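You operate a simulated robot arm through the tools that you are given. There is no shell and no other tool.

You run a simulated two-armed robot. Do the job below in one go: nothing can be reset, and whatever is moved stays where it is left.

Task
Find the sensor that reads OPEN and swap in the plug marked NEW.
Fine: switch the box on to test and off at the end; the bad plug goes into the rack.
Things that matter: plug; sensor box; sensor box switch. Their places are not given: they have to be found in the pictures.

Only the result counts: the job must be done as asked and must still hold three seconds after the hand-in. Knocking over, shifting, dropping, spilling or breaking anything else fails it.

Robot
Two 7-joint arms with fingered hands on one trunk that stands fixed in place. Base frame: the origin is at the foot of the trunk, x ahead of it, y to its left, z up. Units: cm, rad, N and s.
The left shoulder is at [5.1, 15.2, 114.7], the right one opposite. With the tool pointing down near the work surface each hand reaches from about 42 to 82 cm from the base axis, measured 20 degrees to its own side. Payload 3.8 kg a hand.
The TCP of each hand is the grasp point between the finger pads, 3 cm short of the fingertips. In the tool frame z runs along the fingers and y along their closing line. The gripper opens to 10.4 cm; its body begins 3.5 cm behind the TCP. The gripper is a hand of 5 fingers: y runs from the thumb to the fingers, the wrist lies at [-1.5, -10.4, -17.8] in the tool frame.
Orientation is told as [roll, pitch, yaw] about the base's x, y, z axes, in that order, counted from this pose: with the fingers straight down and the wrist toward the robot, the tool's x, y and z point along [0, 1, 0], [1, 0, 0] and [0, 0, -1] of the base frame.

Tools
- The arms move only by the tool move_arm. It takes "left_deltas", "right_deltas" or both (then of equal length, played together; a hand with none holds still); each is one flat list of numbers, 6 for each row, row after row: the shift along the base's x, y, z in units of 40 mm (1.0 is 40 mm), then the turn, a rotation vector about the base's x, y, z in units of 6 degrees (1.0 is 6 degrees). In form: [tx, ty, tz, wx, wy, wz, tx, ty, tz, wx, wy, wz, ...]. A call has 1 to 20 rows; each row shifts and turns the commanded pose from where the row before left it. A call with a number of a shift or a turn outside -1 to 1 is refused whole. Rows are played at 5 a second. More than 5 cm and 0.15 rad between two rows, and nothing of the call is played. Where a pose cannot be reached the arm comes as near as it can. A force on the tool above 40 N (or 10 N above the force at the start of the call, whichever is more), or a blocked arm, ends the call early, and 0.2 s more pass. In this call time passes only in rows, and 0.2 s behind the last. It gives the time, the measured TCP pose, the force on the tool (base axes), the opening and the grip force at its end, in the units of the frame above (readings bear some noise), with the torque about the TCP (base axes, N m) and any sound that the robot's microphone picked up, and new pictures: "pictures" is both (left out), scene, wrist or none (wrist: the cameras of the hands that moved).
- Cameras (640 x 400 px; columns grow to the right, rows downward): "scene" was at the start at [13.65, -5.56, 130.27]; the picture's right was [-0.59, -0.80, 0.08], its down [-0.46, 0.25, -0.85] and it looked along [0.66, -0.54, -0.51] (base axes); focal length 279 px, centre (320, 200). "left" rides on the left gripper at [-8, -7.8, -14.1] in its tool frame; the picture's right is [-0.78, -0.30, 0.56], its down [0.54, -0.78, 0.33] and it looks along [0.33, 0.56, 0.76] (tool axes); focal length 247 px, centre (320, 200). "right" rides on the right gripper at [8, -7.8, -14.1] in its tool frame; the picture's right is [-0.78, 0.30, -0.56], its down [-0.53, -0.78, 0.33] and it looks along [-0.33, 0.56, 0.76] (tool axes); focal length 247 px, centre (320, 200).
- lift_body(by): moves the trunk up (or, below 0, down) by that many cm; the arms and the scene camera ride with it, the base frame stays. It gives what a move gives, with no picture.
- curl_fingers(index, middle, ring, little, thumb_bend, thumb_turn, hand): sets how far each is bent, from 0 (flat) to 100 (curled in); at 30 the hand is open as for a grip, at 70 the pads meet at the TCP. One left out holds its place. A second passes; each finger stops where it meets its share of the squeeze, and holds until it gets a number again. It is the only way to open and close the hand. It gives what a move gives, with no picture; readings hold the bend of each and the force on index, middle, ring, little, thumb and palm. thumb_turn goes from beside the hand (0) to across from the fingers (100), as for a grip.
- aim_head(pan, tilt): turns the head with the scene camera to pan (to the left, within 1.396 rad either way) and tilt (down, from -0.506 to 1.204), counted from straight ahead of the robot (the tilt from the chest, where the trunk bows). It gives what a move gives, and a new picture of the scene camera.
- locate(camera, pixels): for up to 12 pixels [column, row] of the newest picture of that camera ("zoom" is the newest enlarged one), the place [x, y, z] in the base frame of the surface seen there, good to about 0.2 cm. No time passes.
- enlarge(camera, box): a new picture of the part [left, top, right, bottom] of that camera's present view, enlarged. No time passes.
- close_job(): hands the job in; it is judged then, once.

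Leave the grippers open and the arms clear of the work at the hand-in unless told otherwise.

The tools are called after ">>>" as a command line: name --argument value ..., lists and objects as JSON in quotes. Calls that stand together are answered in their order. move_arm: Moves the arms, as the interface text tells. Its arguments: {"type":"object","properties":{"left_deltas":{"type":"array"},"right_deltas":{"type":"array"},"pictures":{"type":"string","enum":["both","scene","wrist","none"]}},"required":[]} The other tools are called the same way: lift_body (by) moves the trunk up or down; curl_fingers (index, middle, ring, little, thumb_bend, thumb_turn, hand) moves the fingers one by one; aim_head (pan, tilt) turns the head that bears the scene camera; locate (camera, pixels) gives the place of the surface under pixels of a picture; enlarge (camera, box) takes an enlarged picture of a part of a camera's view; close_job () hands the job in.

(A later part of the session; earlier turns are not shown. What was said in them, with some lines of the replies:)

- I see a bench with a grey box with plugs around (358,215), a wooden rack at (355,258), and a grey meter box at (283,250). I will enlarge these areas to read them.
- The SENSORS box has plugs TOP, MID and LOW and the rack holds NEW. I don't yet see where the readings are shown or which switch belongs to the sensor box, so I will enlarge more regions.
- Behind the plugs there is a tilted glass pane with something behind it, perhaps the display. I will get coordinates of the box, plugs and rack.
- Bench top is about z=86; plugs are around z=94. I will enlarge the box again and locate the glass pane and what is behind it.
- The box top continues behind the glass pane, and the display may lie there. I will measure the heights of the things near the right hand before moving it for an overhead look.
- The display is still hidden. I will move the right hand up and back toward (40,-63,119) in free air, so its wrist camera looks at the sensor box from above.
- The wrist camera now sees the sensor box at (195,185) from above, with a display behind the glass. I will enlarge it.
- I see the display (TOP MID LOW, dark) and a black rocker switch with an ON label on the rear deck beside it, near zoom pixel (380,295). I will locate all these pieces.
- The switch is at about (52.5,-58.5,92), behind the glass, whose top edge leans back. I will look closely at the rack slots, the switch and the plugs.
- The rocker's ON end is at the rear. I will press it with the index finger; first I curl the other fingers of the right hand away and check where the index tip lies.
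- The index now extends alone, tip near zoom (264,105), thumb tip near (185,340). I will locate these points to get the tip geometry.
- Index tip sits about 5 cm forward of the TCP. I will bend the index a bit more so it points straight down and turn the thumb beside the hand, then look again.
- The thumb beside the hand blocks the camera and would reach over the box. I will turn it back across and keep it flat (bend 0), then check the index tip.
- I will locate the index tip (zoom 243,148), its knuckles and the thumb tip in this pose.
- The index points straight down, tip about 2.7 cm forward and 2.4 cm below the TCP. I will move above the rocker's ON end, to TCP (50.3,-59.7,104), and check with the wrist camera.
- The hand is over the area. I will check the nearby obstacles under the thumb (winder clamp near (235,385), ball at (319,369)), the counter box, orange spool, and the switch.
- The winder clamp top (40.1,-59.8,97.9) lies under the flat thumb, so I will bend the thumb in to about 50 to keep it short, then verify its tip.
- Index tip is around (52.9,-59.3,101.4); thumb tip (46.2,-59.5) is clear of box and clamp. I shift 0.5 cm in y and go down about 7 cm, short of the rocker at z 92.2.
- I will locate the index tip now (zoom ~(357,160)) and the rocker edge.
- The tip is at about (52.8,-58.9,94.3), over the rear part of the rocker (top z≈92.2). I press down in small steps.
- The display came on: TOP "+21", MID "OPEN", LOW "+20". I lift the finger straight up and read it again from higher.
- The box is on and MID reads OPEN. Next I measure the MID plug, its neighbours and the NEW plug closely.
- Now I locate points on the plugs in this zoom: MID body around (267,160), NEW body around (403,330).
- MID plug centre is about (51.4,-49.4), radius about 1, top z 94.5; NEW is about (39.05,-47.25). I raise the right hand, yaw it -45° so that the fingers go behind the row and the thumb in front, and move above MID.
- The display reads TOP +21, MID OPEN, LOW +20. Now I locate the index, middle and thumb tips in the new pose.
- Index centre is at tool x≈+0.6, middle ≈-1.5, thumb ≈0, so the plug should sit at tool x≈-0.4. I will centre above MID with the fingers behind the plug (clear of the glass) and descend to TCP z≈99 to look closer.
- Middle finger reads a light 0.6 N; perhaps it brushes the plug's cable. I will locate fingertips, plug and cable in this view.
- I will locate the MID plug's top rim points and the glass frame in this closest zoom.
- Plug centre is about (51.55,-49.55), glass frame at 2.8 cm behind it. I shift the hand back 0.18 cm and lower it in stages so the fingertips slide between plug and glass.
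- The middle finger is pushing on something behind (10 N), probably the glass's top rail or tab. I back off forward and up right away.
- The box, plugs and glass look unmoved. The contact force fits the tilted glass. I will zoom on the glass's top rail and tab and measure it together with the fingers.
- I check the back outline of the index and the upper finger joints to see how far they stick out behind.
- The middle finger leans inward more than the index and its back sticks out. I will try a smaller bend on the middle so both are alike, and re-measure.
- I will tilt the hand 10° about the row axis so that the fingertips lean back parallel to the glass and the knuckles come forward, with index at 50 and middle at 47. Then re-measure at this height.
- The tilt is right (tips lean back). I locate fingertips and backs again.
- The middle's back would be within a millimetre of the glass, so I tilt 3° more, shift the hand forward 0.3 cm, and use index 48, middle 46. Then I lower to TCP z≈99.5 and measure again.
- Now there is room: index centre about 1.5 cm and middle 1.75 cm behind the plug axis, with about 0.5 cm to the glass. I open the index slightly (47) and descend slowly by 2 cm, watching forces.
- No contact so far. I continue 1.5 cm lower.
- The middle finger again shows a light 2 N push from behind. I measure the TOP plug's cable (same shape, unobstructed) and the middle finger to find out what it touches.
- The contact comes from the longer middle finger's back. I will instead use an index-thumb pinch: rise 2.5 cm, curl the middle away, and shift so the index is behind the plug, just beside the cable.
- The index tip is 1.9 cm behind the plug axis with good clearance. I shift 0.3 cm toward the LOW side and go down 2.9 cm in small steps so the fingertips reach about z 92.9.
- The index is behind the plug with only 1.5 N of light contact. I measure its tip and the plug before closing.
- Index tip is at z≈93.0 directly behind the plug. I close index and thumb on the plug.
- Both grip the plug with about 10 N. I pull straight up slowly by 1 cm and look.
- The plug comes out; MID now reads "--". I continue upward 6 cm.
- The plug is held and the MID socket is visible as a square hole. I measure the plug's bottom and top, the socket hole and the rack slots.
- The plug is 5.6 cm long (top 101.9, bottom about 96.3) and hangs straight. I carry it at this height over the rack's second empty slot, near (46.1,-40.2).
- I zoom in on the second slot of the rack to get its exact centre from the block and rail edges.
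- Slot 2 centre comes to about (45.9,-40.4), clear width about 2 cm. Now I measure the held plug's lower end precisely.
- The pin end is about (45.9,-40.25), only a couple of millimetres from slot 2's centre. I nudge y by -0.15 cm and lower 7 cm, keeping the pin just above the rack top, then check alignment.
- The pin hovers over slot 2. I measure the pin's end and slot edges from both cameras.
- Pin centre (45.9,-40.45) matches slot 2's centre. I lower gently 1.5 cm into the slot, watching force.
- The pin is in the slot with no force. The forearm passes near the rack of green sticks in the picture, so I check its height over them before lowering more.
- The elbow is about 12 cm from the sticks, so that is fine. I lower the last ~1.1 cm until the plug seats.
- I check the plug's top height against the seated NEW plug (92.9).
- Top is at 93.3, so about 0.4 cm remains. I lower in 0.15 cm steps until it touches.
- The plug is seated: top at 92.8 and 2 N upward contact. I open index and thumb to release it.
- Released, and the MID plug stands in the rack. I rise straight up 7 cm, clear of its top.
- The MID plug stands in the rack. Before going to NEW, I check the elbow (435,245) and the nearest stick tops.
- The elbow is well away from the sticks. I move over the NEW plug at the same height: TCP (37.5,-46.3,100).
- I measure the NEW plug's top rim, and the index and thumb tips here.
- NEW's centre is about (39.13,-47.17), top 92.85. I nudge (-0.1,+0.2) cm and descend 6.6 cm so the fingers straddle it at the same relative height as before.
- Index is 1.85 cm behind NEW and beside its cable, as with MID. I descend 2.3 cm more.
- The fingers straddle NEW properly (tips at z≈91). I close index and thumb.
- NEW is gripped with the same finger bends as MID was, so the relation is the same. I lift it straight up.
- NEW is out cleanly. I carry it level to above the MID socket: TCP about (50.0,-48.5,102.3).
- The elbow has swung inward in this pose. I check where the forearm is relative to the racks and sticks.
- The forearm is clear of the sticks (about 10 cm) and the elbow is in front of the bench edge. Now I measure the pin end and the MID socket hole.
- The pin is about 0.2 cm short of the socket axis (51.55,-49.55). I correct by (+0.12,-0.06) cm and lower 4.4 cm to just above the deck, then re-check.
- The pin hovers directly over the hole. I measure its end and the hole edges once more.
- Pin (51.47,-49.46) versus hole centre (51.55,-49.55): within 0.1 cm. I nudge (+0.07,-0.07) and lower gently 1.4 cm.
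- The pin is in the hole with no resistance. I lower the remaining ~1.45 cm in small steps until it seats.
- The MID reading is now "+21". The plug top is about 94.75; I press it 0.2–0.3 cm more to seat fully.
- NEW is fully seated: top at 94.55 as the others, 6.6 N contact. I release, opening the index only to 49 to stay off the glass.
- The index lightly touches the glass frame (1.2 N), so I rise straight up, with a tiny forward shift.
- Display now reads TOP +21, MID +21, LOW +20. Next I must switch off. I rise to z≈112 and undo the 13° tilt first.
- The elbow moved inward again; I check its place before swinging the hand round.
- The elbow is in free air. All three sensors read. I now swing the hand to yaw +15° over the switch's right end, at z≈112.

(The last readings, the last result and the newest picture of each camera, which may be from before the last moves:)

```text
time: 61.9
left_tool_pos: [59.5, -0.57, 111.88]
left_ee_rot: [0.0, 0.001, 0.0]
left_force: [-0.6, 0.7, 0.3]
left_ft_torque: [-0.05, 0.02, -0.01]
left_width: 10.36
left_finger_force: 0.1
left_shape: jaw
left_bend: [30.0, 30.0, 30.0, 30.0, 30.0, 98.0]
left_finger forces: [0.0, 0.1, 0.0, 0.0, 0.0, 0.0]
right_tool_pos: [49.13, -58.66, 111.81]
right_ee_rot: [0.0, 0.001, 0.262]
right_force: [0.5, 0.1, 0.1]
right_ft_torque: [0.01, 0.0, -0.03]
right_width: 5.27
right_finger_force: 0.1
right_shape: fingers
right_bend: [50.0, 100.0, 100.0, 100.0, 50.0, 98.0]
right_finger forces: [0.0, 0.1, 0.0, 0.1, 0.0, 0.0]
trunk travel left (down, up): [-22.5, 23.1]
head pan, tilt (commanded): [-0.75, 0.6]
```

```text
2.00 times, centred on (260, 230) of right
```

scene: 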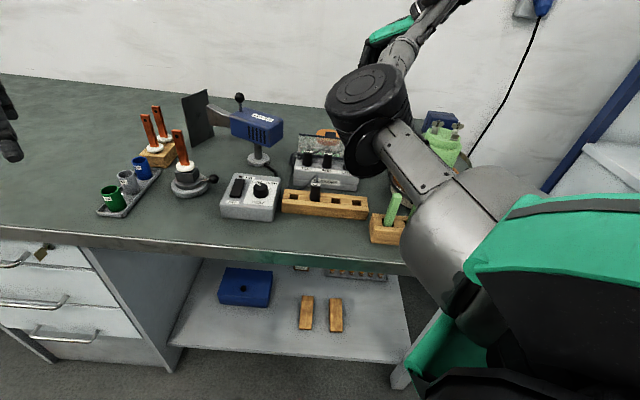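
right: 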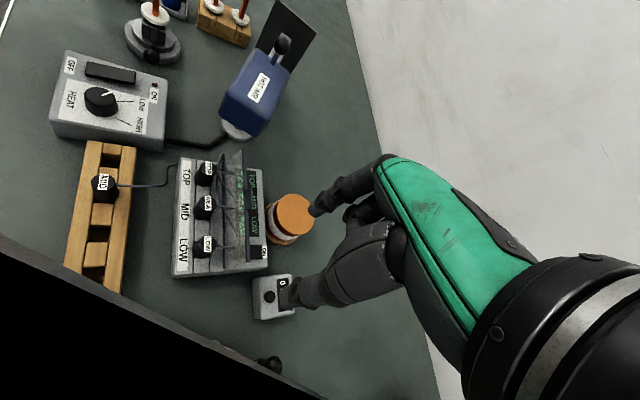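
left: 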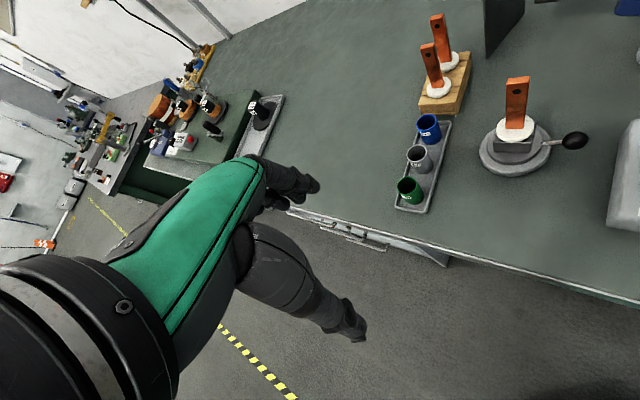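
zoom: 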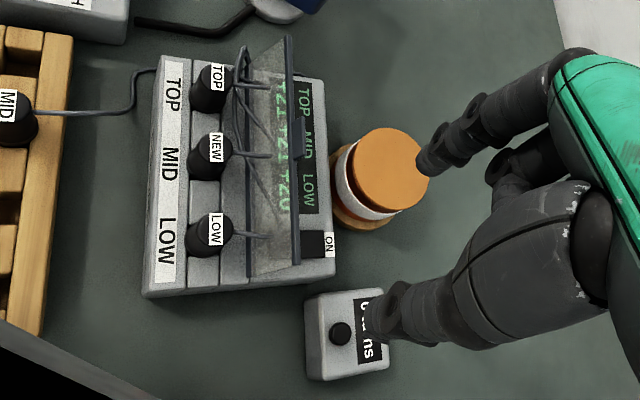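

The arm reached the pose. I check the upper arm/elbow heights over the sticks and the rocker from this view.

>>> locate --camera "scene" --pixels '[[365, 110], [360, 150], [400, 160], [420, 190], [430, 230], [450, 290], [395, 205], [375, 225]]'

>>> locate --camera "zoom" --pixels '[[314, 240], [304, 240], [325, 240], [314, 255], [328, 243], [297, 240], [297, 262], [292, 40], [300, 150], [421, 165], [428, 172], [390, 325]]'

>>> enlarge --camera "right" --box '[225, 215, 285, 275]'

```text
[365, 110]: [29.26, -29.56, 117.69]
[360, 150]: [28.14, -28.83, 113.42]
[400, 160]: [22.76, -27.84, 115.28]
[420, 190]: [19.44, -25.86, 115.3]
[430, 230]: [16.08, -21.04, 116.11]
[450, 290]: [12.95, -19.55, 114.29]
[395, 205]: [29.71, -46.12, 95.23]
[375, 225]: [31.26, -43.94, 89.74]
```

```text
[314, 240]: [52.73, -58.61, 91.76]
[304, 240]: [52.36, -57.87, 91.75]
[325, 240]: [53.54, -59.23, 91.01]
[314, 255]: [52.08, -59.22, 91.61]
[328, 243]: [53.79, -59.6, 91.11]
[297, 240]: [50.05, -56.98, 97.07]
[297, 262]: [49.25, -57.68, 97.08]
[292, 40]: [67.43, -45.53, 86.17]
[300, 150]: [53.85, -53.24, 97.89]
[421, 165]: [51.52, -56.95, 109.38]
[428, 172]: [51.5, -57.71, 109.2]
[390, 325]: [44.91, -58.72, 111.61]
```

```text
6.67 times, centred on (255, 245) of right
```

zoom: 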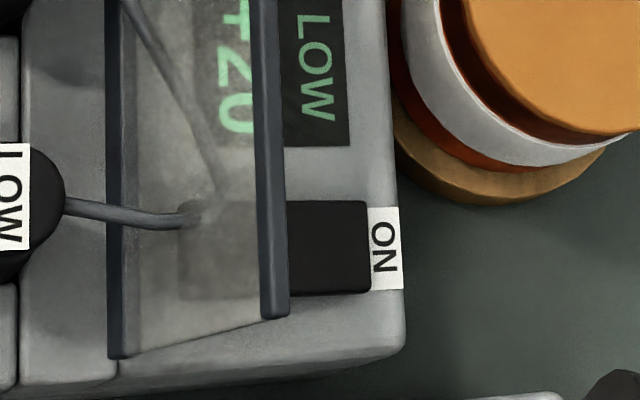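

The elbow is at z≈115, clear of everything. The rocker's ON end is now pressed (z 91.7); the index tip is near (51.65,-57.55), over the OFF half. I shift slightly back (+0.12,-0.12) and descend to about 2.5 cm above it.

>>> move_arm --right_deltas '[0.03, -0.03, -0.7, 0, 0, 0, 0, 0, -0.7, 0, 0, 0, 0, 0, -0.7, 0, 0, 0, 0, 0, -0.7, 0, 0, 0, 0, 0, -0.6, 0, 0, 0, 0, 0, 0, 0, 0, 0]' --pictures "both"

>>> enlarge --camera "right" --box '[230, 160, 370, 290]'

```text
time: 63.3
left_tool_pos: [59.39, -0.67, 112.01]
left_ee_rot: [0.0, -0.001, 0.0]
left_force: [0.5, 0.0, 0.5]
left_ft_torque: [0.03, 0.0, 0.01]
left_width: 10.37
left_finger_force: 0.1
left_shape: jaw
left_bend: [30.0, 30.0, 30.0, 30.0, 30.0, 98.0]
left_finger forces: [0.0, 0.0, 0.0, 0.0, 0.0, 0.0]
right_tool_pos: [49.08, -58.68, 98.28]
right_ee_rot: [0.0, 0.001, 0.261]
right_force: [-0.2, 0.9, 1.1]
right_ft_torque: [0.0, 0.0, 0.04]
right_width: 5.27
right_finger_force: 0.1
right_shape: fingers
right_bend: [50.0, 100.0, 100.0, 100.0, 50.0, 98.0]
right_finger forces: [0.0, 0.0, 0.1, 0.1, 0.1, 0.0]
trunk travel left (down, up): [-22.5, 23.1]
head pan, tilt (commanded): [-0.75, 0.6]
```

scene: 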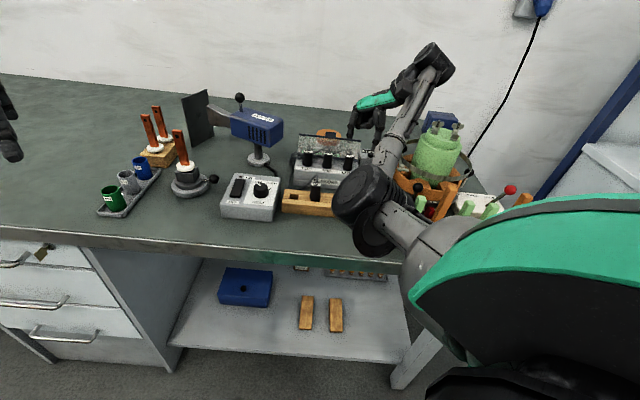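
right: 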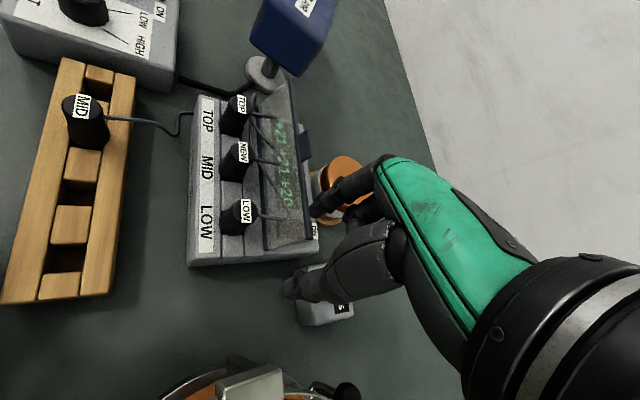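

```text
3.08 times, centred on (300, 225) of right
```

zoom: 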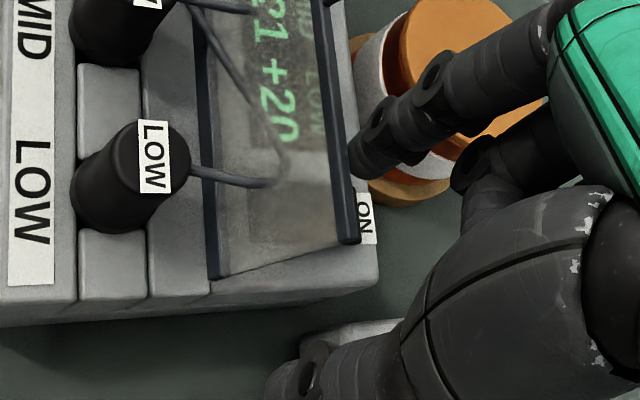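

I verify index tip, thumb tip, elbow and winder clamp positions before pressing.

>>> locate --camera "zoom" --pixels '[[352, 165], [358, 175], [370, 130], [343, 190], [350, 235], [325, 30], [275, 385], [300, 375], [455, 165], [365, 215]]'

>>> locate --camera "scene" --pixels '[[360, 190], [355, 225], [400, 240], [415, 120], [385, 170], [420, 205], [372, 245]]'

>>> locate --camera "right" --pixels '[[250, 385], [235, 365], [345, 390], [320, 310]]'

```text
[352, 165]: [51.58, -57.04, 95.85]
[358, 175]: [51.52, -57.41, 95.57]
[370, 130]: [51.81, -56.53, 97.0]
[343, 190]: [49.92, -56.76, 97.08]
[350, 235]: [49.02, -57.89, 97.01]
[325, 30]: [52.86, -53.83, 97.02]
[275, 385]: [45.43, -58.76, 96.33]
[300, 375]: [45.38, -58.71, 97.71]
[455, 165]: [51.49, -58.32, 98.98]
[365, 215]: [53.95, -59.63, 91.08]
```

```text
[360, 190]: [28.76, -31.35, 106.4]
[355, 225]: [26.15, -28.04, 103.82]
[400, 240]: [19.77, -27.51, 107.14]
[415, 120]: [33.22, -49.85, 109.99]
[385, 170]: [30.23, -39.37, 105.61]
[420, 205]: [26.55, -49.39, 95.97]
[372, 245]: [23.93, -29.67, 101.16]
```

```text
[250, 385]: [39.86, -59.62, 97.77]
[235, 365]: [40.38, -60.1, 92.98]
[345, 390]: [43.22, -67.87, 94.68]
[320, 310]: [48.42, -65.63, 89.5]
```

I check the height of the winder's wing nuts, since the wrist will pass near above them.

>>> locate --camera "scene" --pixels '[[437, 127], [460, 128], [435, 140], [450, 140], [436, 122], [440, 165], [432, 45], [445, 75], [425, 90]]'

>>> enlarge --camera "scene" --box '[330, 30, 500, 220]'

```text
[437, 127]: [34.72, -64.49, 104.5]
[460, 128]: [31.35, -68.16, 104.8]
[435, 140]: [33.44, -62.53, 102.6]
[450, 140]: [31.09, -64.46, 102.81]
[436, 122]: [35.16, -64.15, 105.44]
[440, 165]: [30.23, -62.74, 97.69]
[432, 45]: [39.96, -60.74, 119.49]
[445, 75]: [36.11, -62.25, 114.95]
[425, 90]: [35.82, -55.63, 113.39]
```

```text
2.11 times, centred on (415, 125) of scene
```

zoom: 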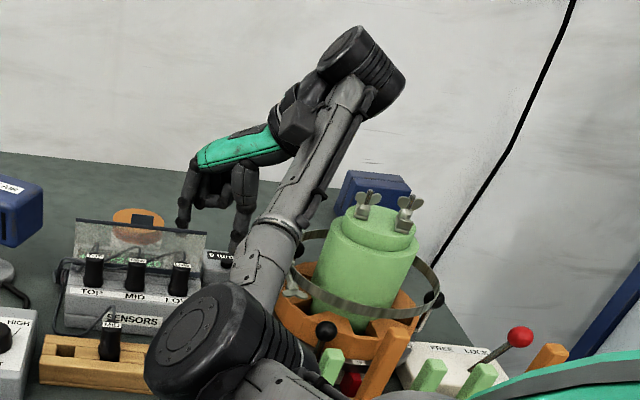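

The wrist stays about 2 cm above the wing nuts, as in the first press. The index tip is at (51.7,-57.75,95.5). I press down: 2.6 cm, then small steps.

>>> move_arm --right_deltas '[0, 0, -0.25, 0, 0, 0, 0, 0, -0.25, 0, 0, 0, 0, 0, -0.15, 0, 0, 0, 0, 0, -0.05, 0, 0, 0, 0, 0, -0.05, 0, 0, 0, 0, 0, -0.05, 0, 0, 0]' --pictures "wrist"

>>> enlarge --camera "right" --box '[220, 120, 370, 260]'

```text
time: 64.7
left_tool_pos: [59.44, -0.53, 112.05]
left_ee_rot: [0.0, 0.0, 0.001]
left_force: [0.2, -0.3, 0.4]
left_ft_torque: [0.02, -0.01, 0.03]
left_width: 10.36
left_finger_force: 0.0
left_shape: jaw
left_bend: [30.0, 30.0, 30.0, 30.0, 30.0, 98.0]
left_finger forces: [0.1, 0.0, 0.0, 0.0, 0.0, 0.0]
right_tool_pos: [49.06, -58.67, 95.24]
right_ee_rot: [-0.002, -0.001, 0.261]
right_force: [0.7, 0.0, 1.4]
right_ft_torque: [0.02, -0.07, 0.0]
right_width: 5.29
right_finger_force: 1.3
right_shape: fingers
right_bend: [49.0, 100.0, 100.0, 100.0, 50.0, 98.0]
right_finger forces: [2.0, 0.0, 0.0, 0.0, 0.0, 0.1]
trunk travel left (down, up): [-22.5, 23.1]
head pan, tilt (commanded): [-0.75, 0.6]
```

right: 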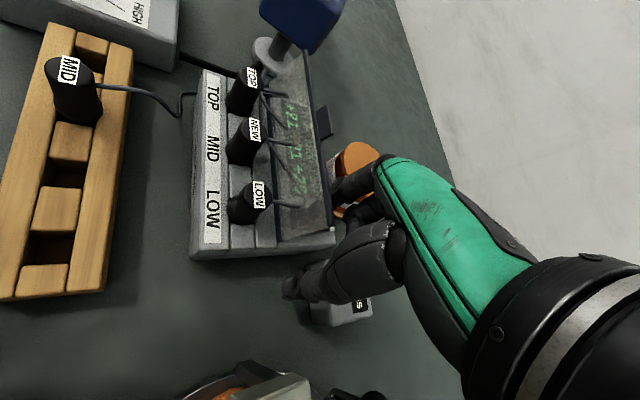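

```text
2.86 times, centred on (295, 190) of right
```

zoom: 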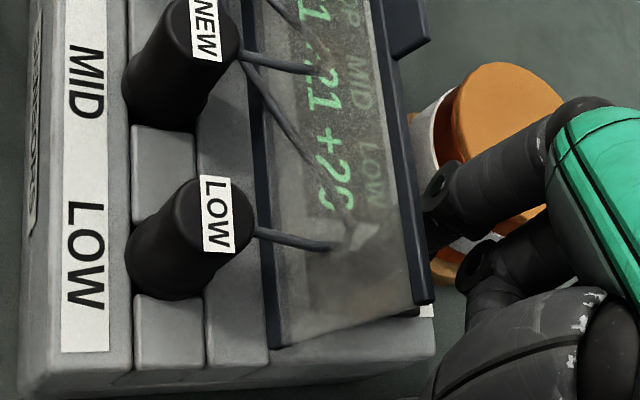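

The index touches (2 N); the display is still on. I press on in 0.12 cm steps.

>>> move_arm --right_deltas '[0, 0, -0.03, 0, 0, 0, 0, 0, -0.03, 0, 0, 0, 0, 0, -0.03, 0, 0, 0, 0, 0, -0.03, 0, 0, 0]' --pictures "wrist"

>>> enlarge --camera "right" --box '[220, 100, 370, 260]'

```text
time: 65.7
left_tool_pos: [59.26, -0.43, 112.1]
left_ee_rot: [0.0, -0.001, -0.001]
left_force: [-0.1, -0.2, 0.6]
left_ft_torque: [0.01, 0.0, 0.0]
left_width: 10.39
left_finger_force: 0.0
left_shape: jaw
left_bend: [30.0, 30.0, 30.0, 30.0, 30.0, 98.0]
left_finger forces: [0.0, 0.0, 0.1, 0.0, 0.1, 0.0]
right_tool_pos: [48.96, -58.67, 95.08]
right_ee_rot: [-0.004, -0.007, 0.261]
right_force: [0.3, -2.8, 20.2]
right_ft_torque: [0.21, -0.71, -0.05]
right_width: 5.54
right_finger_force: 9.4
right_shape: fingers
right_bend: [48.0, 100.0, 100.0, 100.0, 50.0, 98.0]
right_finger forces: [19.1, 0.0, 0.1, 0.0, 0.1, 0.0]
trunk travel left (down, up): [-22.5, 23.1]
head pan, tilt (commanded): [-0.75, 0.6]
```

right: 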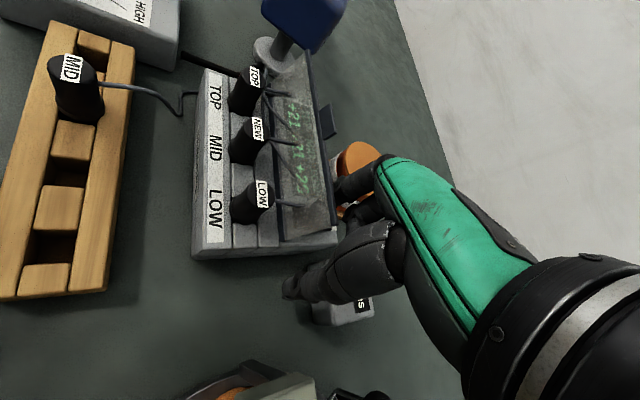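

```text
2.50 times, centred on (295, 180) of right
```

zoom: 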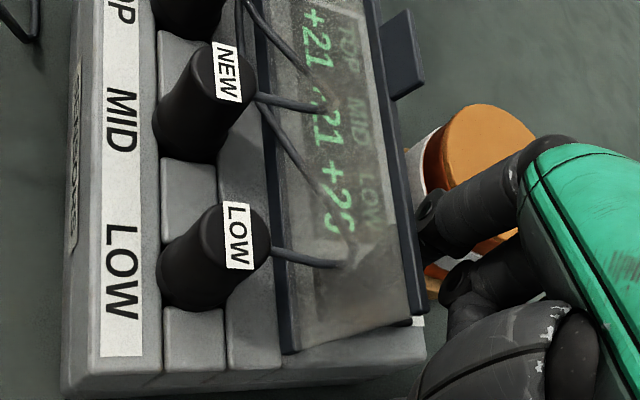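

20 N did not toggle it: I was pressing near the pivot, so the OFF end lies further forward, partly under the leaning glass. I lift 5 cm, then tilt the hand 18° so the finger slopes forward under the glass, parallel to it.

>>> move_arm --right_deltas '[0, 0, 0.25, 0, 0, 0, 0, 0, 0.5, 0, 0, 0, 0, 0, 0.5, 0, 0, 0, 0, 0, 0, 0.707, 0.707, 0, 0, 0, 0, 0.707, 0.707, 0, 0, 0, 0, 0.707, 0.707, 0, 0, 0, 0, 0, 0, 0]' --pictures "both"

>>> enlarge --camera "right" --box '[210, 130, 370, 270]'

>>> enlarge --camera "scene" --box '[280, 30, 500, 220]'

```text
time: 67.3
left_tool_pos: [59.47, -0.71, 112.05]
left_ee_rot: [0.002, 0.0, -0.001]
left_force: [-0.4, 0.2, 0.1]
left_ft_torque: [0.01, -0.04, 0.0]
left_width: 10.37
left_finger_force: 0.0
left_shape: jaw
left_bend: [30.0, 30.0, 30.0, 30.0, 30.0, 98.0]
left_finger forces: [0.0, 0.1, 0.0, 0.0, 0.0, 0.0]
right_tool_pos: [49.15, -58.79, 99.61]
right_ee_rot: [0.275, 0.157, 0.282]
right_force: [-0.4, -0.2, 1.3]
right_ft_torque: [-0.02, 0.02, -0.02]
right_width: 5.25
right_finger_force: 0.1
right_shape: fingers
right_bend: [50.0, 100.0, 100.0, 100.0, 50.0, 98.0]
right_finger forces: [0.1, 0.0, 0.0, 0.1, 0.0, 0.0]
trunk travel left (down, up): [-22.5, 23.1]
head pan, tilt (commanded): [-0.75, 0.6]
```

scene: 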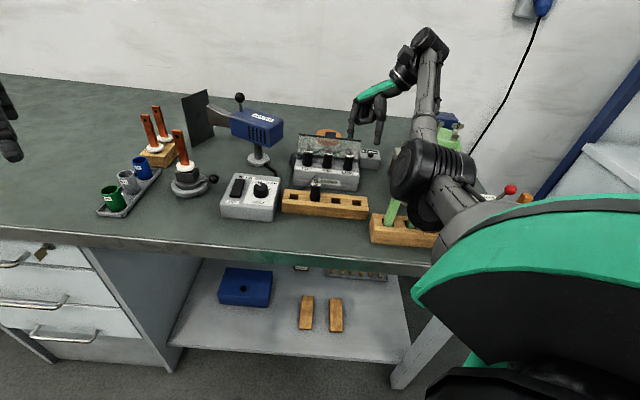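
right: 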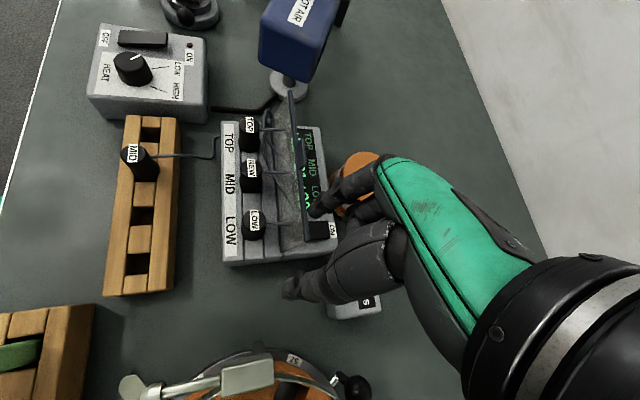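

```text
2.86 times, centred on (290, 200) of right
```

zoom: 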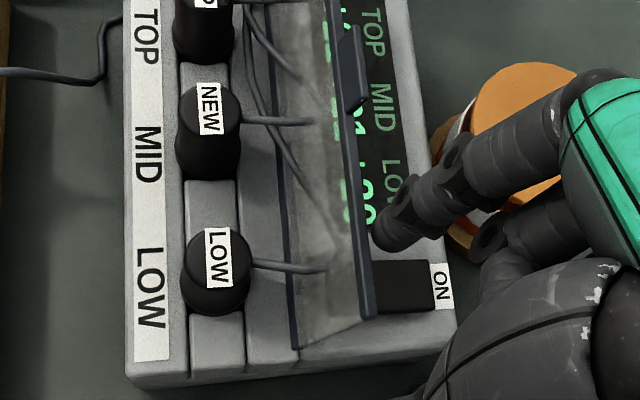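

```text
2.11 times, centred on (390, 125) of scene
```

zoom: 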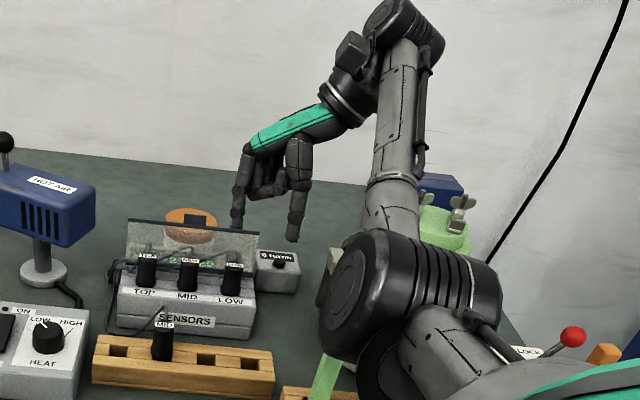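

The elbow moved to the right toward the stick rack in the picture; I check its clearance, and the index tip.

>>> locate --camera "scene" --pixels '[[405, 170], [420, 210], [440, 165], [470, 165], [445, 215], [427, 120], [392, 212], [430, 228], [410, 200]]'

>>> locate --camera "right" --pixels '[[310, 213], [313, 211], [317, 203], [305, 235], [323, 232], [312, 228], [292, 95], [306, 212], [250, 375], [285, 290]]'

```text
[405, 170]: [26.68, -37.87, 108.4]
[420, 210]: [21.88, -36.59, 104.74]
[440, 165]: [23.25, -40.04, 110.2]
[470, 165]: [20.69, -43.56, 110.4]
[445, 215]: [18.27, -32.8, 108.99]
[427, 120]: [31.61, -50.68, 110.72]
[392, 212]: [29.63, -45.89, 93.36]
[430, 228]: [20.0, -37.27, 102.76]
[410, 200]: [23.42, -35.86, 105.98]
```

```text
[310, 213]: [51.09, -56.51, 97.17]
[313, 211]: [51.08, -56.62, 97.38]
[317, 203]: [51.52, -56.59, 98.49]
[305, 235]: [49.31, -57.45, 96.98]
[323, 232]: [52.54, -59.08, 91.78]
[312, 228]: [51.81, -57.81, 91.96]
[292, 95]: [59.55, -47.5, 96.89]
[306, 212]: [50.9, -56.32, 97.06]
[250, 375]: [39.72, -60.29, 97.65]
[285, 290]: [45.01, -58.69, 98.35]
```

The elbow stays over 8 cm from the sticks. The index tip is at about d=-5 cm, well forward of the pivot. I nudge (-0.08,+0.08) and descend 4 cm, watching force.

>>> move_arm --right_deltas '[-0.02, 0.02, -0.25, 0, 0, 0, 0, 0, -0.25, 0, 0, 0, 0, 0, -0.25, 0, 0, 0, 0, 0, -0.25, 0, 0, 0, 0, 0, 0, 0, 0, 0]' --pictures "both"

>>> enlarge --camera "right" --box '[230, 130, 370, 270]'

```text
time: 68.5
left_tool_pos: [59.48, -0.61, 112.04]
left_ee_rot: [0.001, 0.001, -0.001]
left_force: [0.3, 0.7, -0.2]
left_ft_torque: [0.0, 0.02, 0.0]
left_width: 10.36
left_finger_force: 0.1
left_shape: jaw
left_bend: [30.0, 30.0, 30.0, 30.0, 30.0, 98.0]
left_finger forces: [0.0, 0.0, 0.0, 0.0, 0.0, 0.1]
right_tool_pos: [49.03, -58.79, 95.68]
right_ee_rot: [0.273, 0.157, 0.283]
right_force: [-0.7, 0.1, 1.5]
right_ft_torque: [0.0, 0.0, 0.0]
right_width: 5.23
right_finger_force: 0.6
right_shape: fingers
right_bend: [50.0, 100.0, 100.0, 100.0, 50.0, 98.0]
right_finger forces: [1.3, 0.0, 0.1, 0.0, 0.0, 0.0]
trunk travel left (down, up): [-22.5, 23.1]
head pan, tilt (commanded): [-0.75, 0.6]
```

scene: 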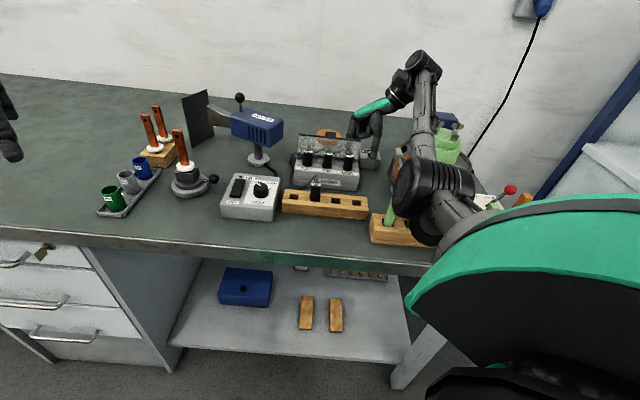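
right: 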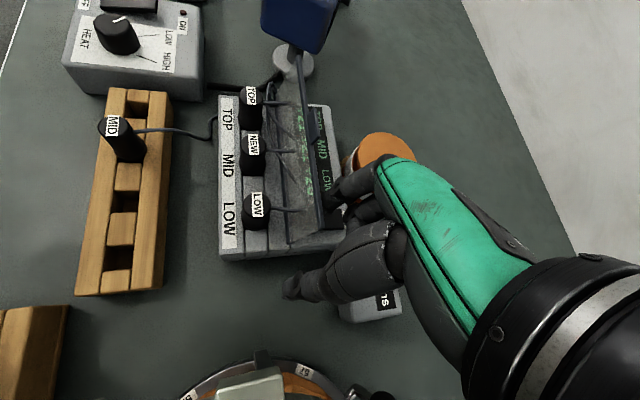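

```text
2.86 times, centred on (300, 200) of right
```

zoom: 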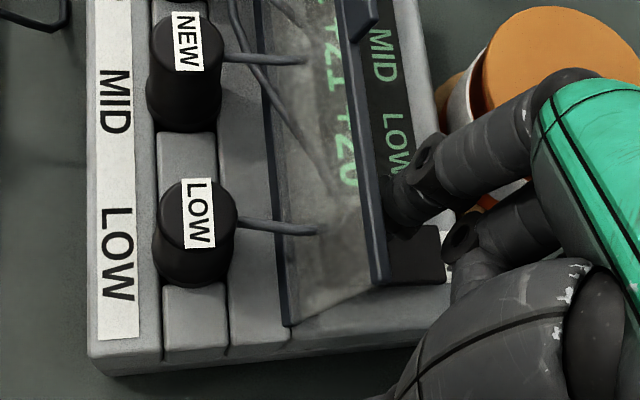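

The index already feels 1.3 N. I press further in small steps.

>>> move_arm --right_deltas '[0, 0, -0.03, 0, 0, 0, 0, 0, -0.03, 0, 0, 0, 0, 0, -0.03, 0, 0, 0, 0, 0, -0.03, 0, 0, 0]' --pictures "wrist"

>>> enlarge --camera "right" --box '[230, 110, 370, 260]'

```text
time: 69.5
left_tool_pos: [59.31, -0.5, 112.17]
left_ee_rot: [0.0, -0.001, 0.0]
left_force: [-1.1, 0.3, -0.1]
left_ft_torque: [-0.03, 0.02, 0.02]
left_width: 10.36
left_finger_force: 0.0
left_shape: jaw
left_bend: [30.0, 30.0, 30.0, 30.0, 30.0, 98.0]
left_finger forces: [0.1, 0.0, 0.0, 0.1, 0.0, 0.0]
right_tool_pos: [49.01, -58.76, 95.4]
right_ee_rot: [0.269, 0.152, 0.28]
right_force: [1.0, -1.6, 15.6]
right_ft_torque: [0.26, -0.44, -0.09]
right_width: 5.21
right_finger_force: 7.3
right_shape: fingers
right_bend: [50.0, 100.0, 100.0, 100.0, 50.0, 98.0]
right_finger forces: [14.7, 0.0, 0.0, 0.0, 0.0, 0.0]
trunk travel left (down, up): [-22.5, 23.1]
head pan, tilt (commanded): [-0.75, 0.6]
```

right: 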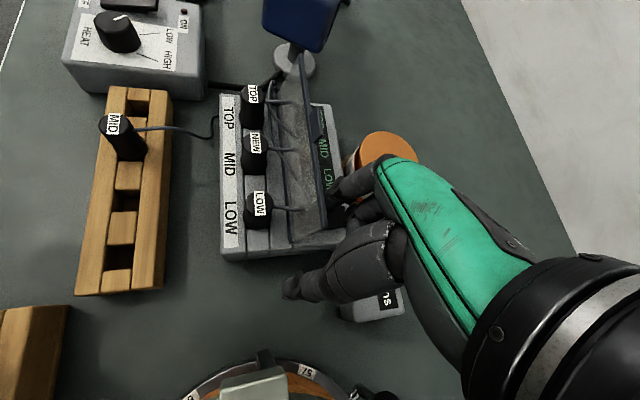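

```text
2.67 times, centred on (300, 185) of right
```

zoom: 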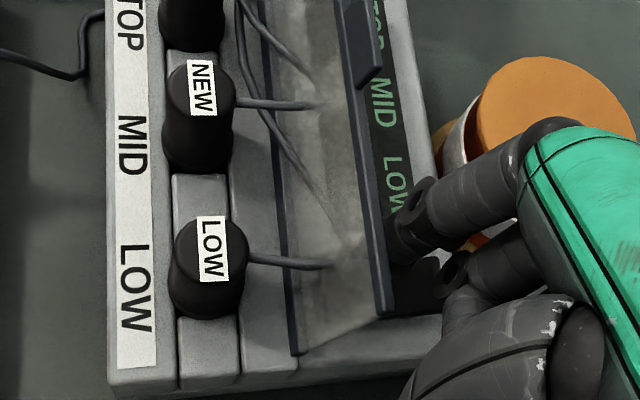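

The readings are gone: the box is off. I lift up and back along the finger's slope, away from the glass.

>>> move_arm --right_deltas '[0.03, -0.03, 0.15, 0, 0, 0, 0.06, -0.06, 0.3, 0, 0, 0, 0.08, -0.08, 0.4, 0, 0, 0, 0.05, -0.05, 0.6, 0, 0, 0, 0, 0, 0.8, 0, 0, 0, 0, 0, 0.9, 0, 0, 0]' --pictures "both"

>>> enlarge --camera "right" --box '[190, 100, 370, 280]'

```text
time: 70.9
left_tool_pos: [59.46, -0.67, 111.93]
left_ee_rot: [-0.002, -0.002, 0.001]
left_force: [-0.7, 0.1, -0.5]
left_ft_torque: [0.0, 0.02, 0.0]
left_width: 10.36
left_finger_force: 0.1
left_shape: jaw
left_bend: [30.0, 30.0, 30.0, 30.0, 30.0, 98.0]
left_finger forces: [0.1, 0.0, 0.0, 0.0, 0.1, 0.0]
right_tool_pos: [49.88, -59.57, 107.8]
right_ee_rot: [0.274, 0.155, 0.281]
right_force: [0.0, 0.2, -0.2]
right_ft_torque: [0.0, 0.0, 0.01]
right_width: 5.21
right_finger_force: 0.0
right_shape: fingers
right_bend: [50.0, 100.0, 100.0, 100.0, 50.0, 98.0]
right_finger forces: [0.0, 0.0, 0.0, 0.0, 0.0, 0.1]
trunk travel left (down, up): [-22.5, 23.1]
head pan, tilt (commanded): [-0.75, 0.6]
```

scene: 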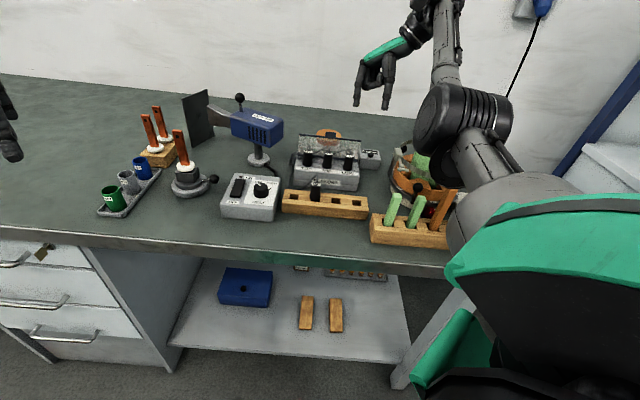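
right: 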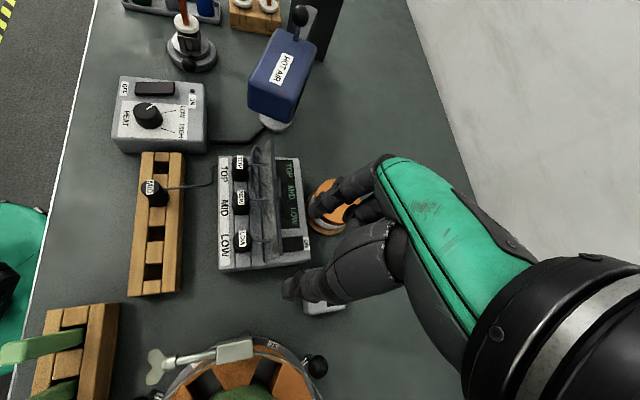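

```text
2.22 times, centred on (280, 190) of right
```

zoom: 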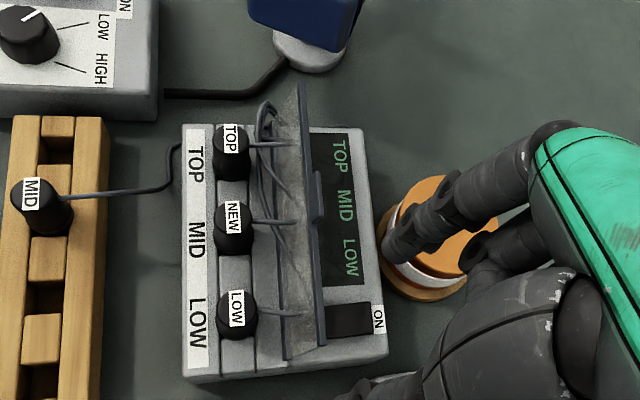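

The display is off, NEW sits in MID and the old MID plug is in the rack. I verify positions of plugs, glass and rocker.

>>> locate --camera "zoom" --pixels '[[232, 140], [234, 217], [238, 305], [32, 195], [355, 318], [340, 318], [320, 335], [305, 100], [318, 195], [378, 320], [285, 345], [190, 375]]'

>>> enlarge --camera "scene" --box '[270, 110, 400, 220]'

```text
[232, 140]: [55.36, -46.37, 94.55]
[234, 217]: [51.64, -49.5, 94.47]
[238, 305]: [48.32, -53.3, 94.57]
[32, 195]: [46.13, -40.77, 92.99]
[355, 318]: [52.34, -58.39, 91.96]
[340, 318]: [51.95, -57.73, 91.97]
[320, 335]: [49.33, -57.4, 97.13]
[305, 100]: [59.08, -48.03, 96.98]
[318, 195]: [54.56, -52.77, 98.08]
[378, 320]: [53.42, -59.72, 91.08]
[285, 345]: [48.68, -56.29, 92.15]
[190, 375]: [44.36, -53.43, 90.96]
```

```text
3.64 times, centred on (335, 165) of scene
```

zoom: 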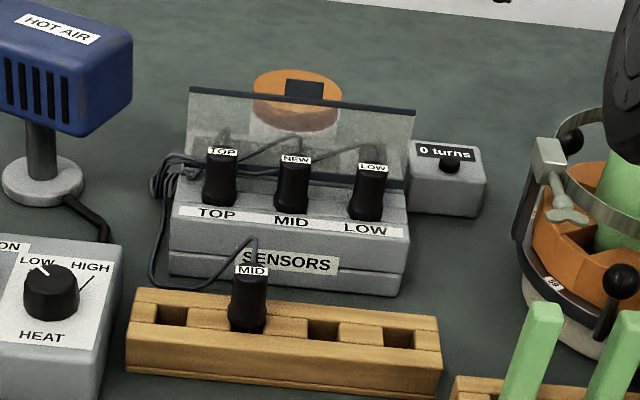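

Everything is in place and unshifted. I raise the arm, undo the tilt and yaw, and back off to a high clear position.

>>> move_arm --right_deltas '[0, 0, 0.9, 0, 0, 0, 0, 0, 0.9, 0, 0, 0, 0, 0, 0.2, -0.707, -0.707, 0, 0, 0, 0.2, -0.707, -0.707, 0, 0, 0, 0.2, -0.707, -0.707, 0, -0.5, 0.2, 0.2, 0, 0, -0.833, -0.5, 0.2, 0.2, 0, 0, -0.833, -0.5, 0.2, 0, 0, 0, -0.833]' --pictures "both"

>>> curl_fingers --hand "right" --index 30 --middle 30 --ring 30 --little 30 --thumb_bend 30 --thumb_turn 98

```text
time: 72.7
left_tool_pos: [59.41, -0.51, 111.94]
left_ee_rot: [0.002, 0.0, 0.0]
left_force: [-0.7, -0.7, -0.1]
left_ft_torque: [0.01, 0.06, -0.02]
left_width: 10.42
left_finger_force: 0.0
left_shape: jaw
left_bend: [30.0, 30.0, 30.0, 30.0, 30.0, 98.0]
left_finger forces: [0.0, 0.0, 0.0, 0.0, 0.0, 0.0]
right_tool_pos: [43.33, -56.58, 118.71]
right_ee_rot: [0.0, 0.0, -0.001]
right_force: [0.4, -0.5, 0.0]
right_ft_torque: [-0.01, -0.06, -0.01]
right_width: 5.23
right_finger_force: 0.1
right_shape: fingers
right_bend: [50.0, 100.0, 100.0, 100.0, 50.0, 98.0]
right_finger forces: [0.0, 0.0, 0.0, 0.0, 0.1, 0.0]
right hand out of reach, approached as far as the arm can: row 2
trunk travel left (down, up): [-22.5, 23.1]
head pan, tilt (commanded): [-0.75, 0.6]
```

scene: 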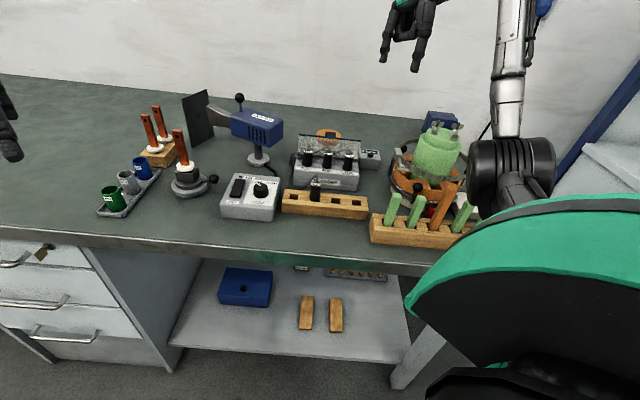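
right: 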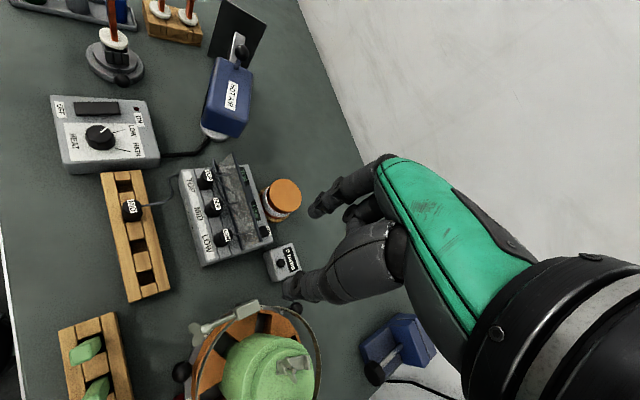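

```text
time: 73.7
left_tool_pos: [59.53, -0.67, 112.07]
left_ee_rot: [-0.001, 0.001, 0.0]
left_force: [0.2, 1.0, -0.3]
left_ft_torque: [0.0, -0.02, 0.03]
left_width: 10.39
left_finger_force: 0.1
left_shape: jaw
left_bend: [30.0, 30.0, 30.0, 30.0, 30.0, 98.0]
left_finger forces: [0.1, 0.0, 0.0, 0.1, 0.0, 0.0]
right_tool_pos: [43.36, -56.74, 118.66]
right_ee_rot: [0.0, 0.0, -0.002]
right_force: [-0.1, -0.6, 0.4]
right_ft_torque: [0.03, 0.02, -0.02]
right_width: 10.31
right_finger_force: 0.1
right_shape: fingers
right_bend: [30.0, 30.0, 30.0, 30.0, 30.0, 96.0]
right_finger forces: [0.1, 0.0, 0.1, 0.0, 0.1, 0.0]
trunk travel left (down, up): [-22.5, 23.1]
head pan, tilt (commanded): [-0.75, 0.6]
```

The hand is open and high. The elbow is near the stick rack in the picture, so I check its height and that the sticks still stand.

>>> locate --camera "scene" --pixels '[[480, 170], [500, 195], [510, 150], [540, 170], [525, 200], [445, 190], [462, 212]]'

>>> enlarge --camera "scene" --box '[360, 90, 600, 260]'

>>> enlarge --camera "right" --box '[20, 130, 330, 400]'

```text
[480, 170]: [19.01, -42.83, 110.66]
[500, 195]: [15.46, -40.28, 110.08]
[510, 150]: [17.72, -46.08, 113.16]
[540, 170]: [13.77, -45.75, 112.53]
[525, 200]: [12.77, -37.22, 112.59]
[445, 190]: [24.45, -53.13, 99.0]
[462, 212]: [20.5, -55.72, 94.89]
```

```text
2.35 times, centred on (480, 175) of scene
```

zoom: 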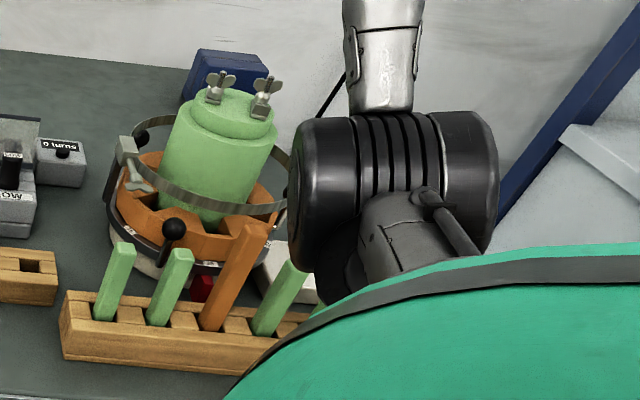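

```text
1.48 times, centred on (175, 265) of right
```

zoom: 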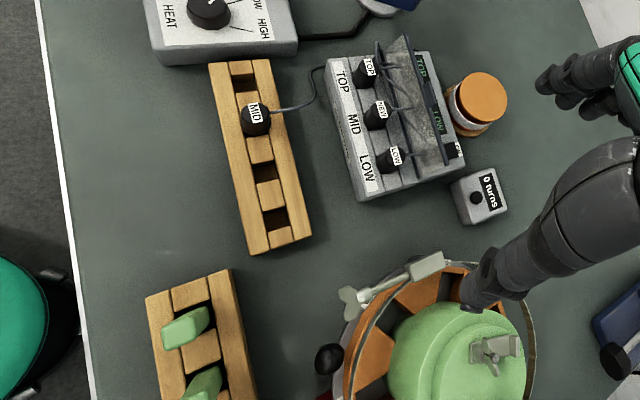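

The elbow is at z≈110, above the sticks, which all stand. The counter still shows "0 turns", the display is dark with only its headings, NEW is in MID, and the bad plug is in the rack. Both hands are open and clear, so I hand the job in.

>>> close_job

```text
The job is handed in.
```

The MID sensor was the one reading OPEN. The NEW plug is now in the MID socket, and the old MID plug is in the rack.

- **Test:** with the box on, the readings were TOP +21, MID OPEN and LOW +20. After the swap they were TOP +21, MID +21 and LOW +20.
- **Bad plug:** it is fully in the second rack slot, counting from the HEAT box end.
- **Switch:** the box is off and the display shows only its headings. The OFF end sits partly under the glass, so the first press, near the pivot, did not switch it. The second press, angled under the glass, did.
- **Contact:** a finger pushed the glass with about 10 N once while I was working out the grip, and brushed it lightly a few more times. When I measured it again afterwards, the glass, the box and the plugs had not moved.
- **At hand-in:** both hands were open and raised above the bench.
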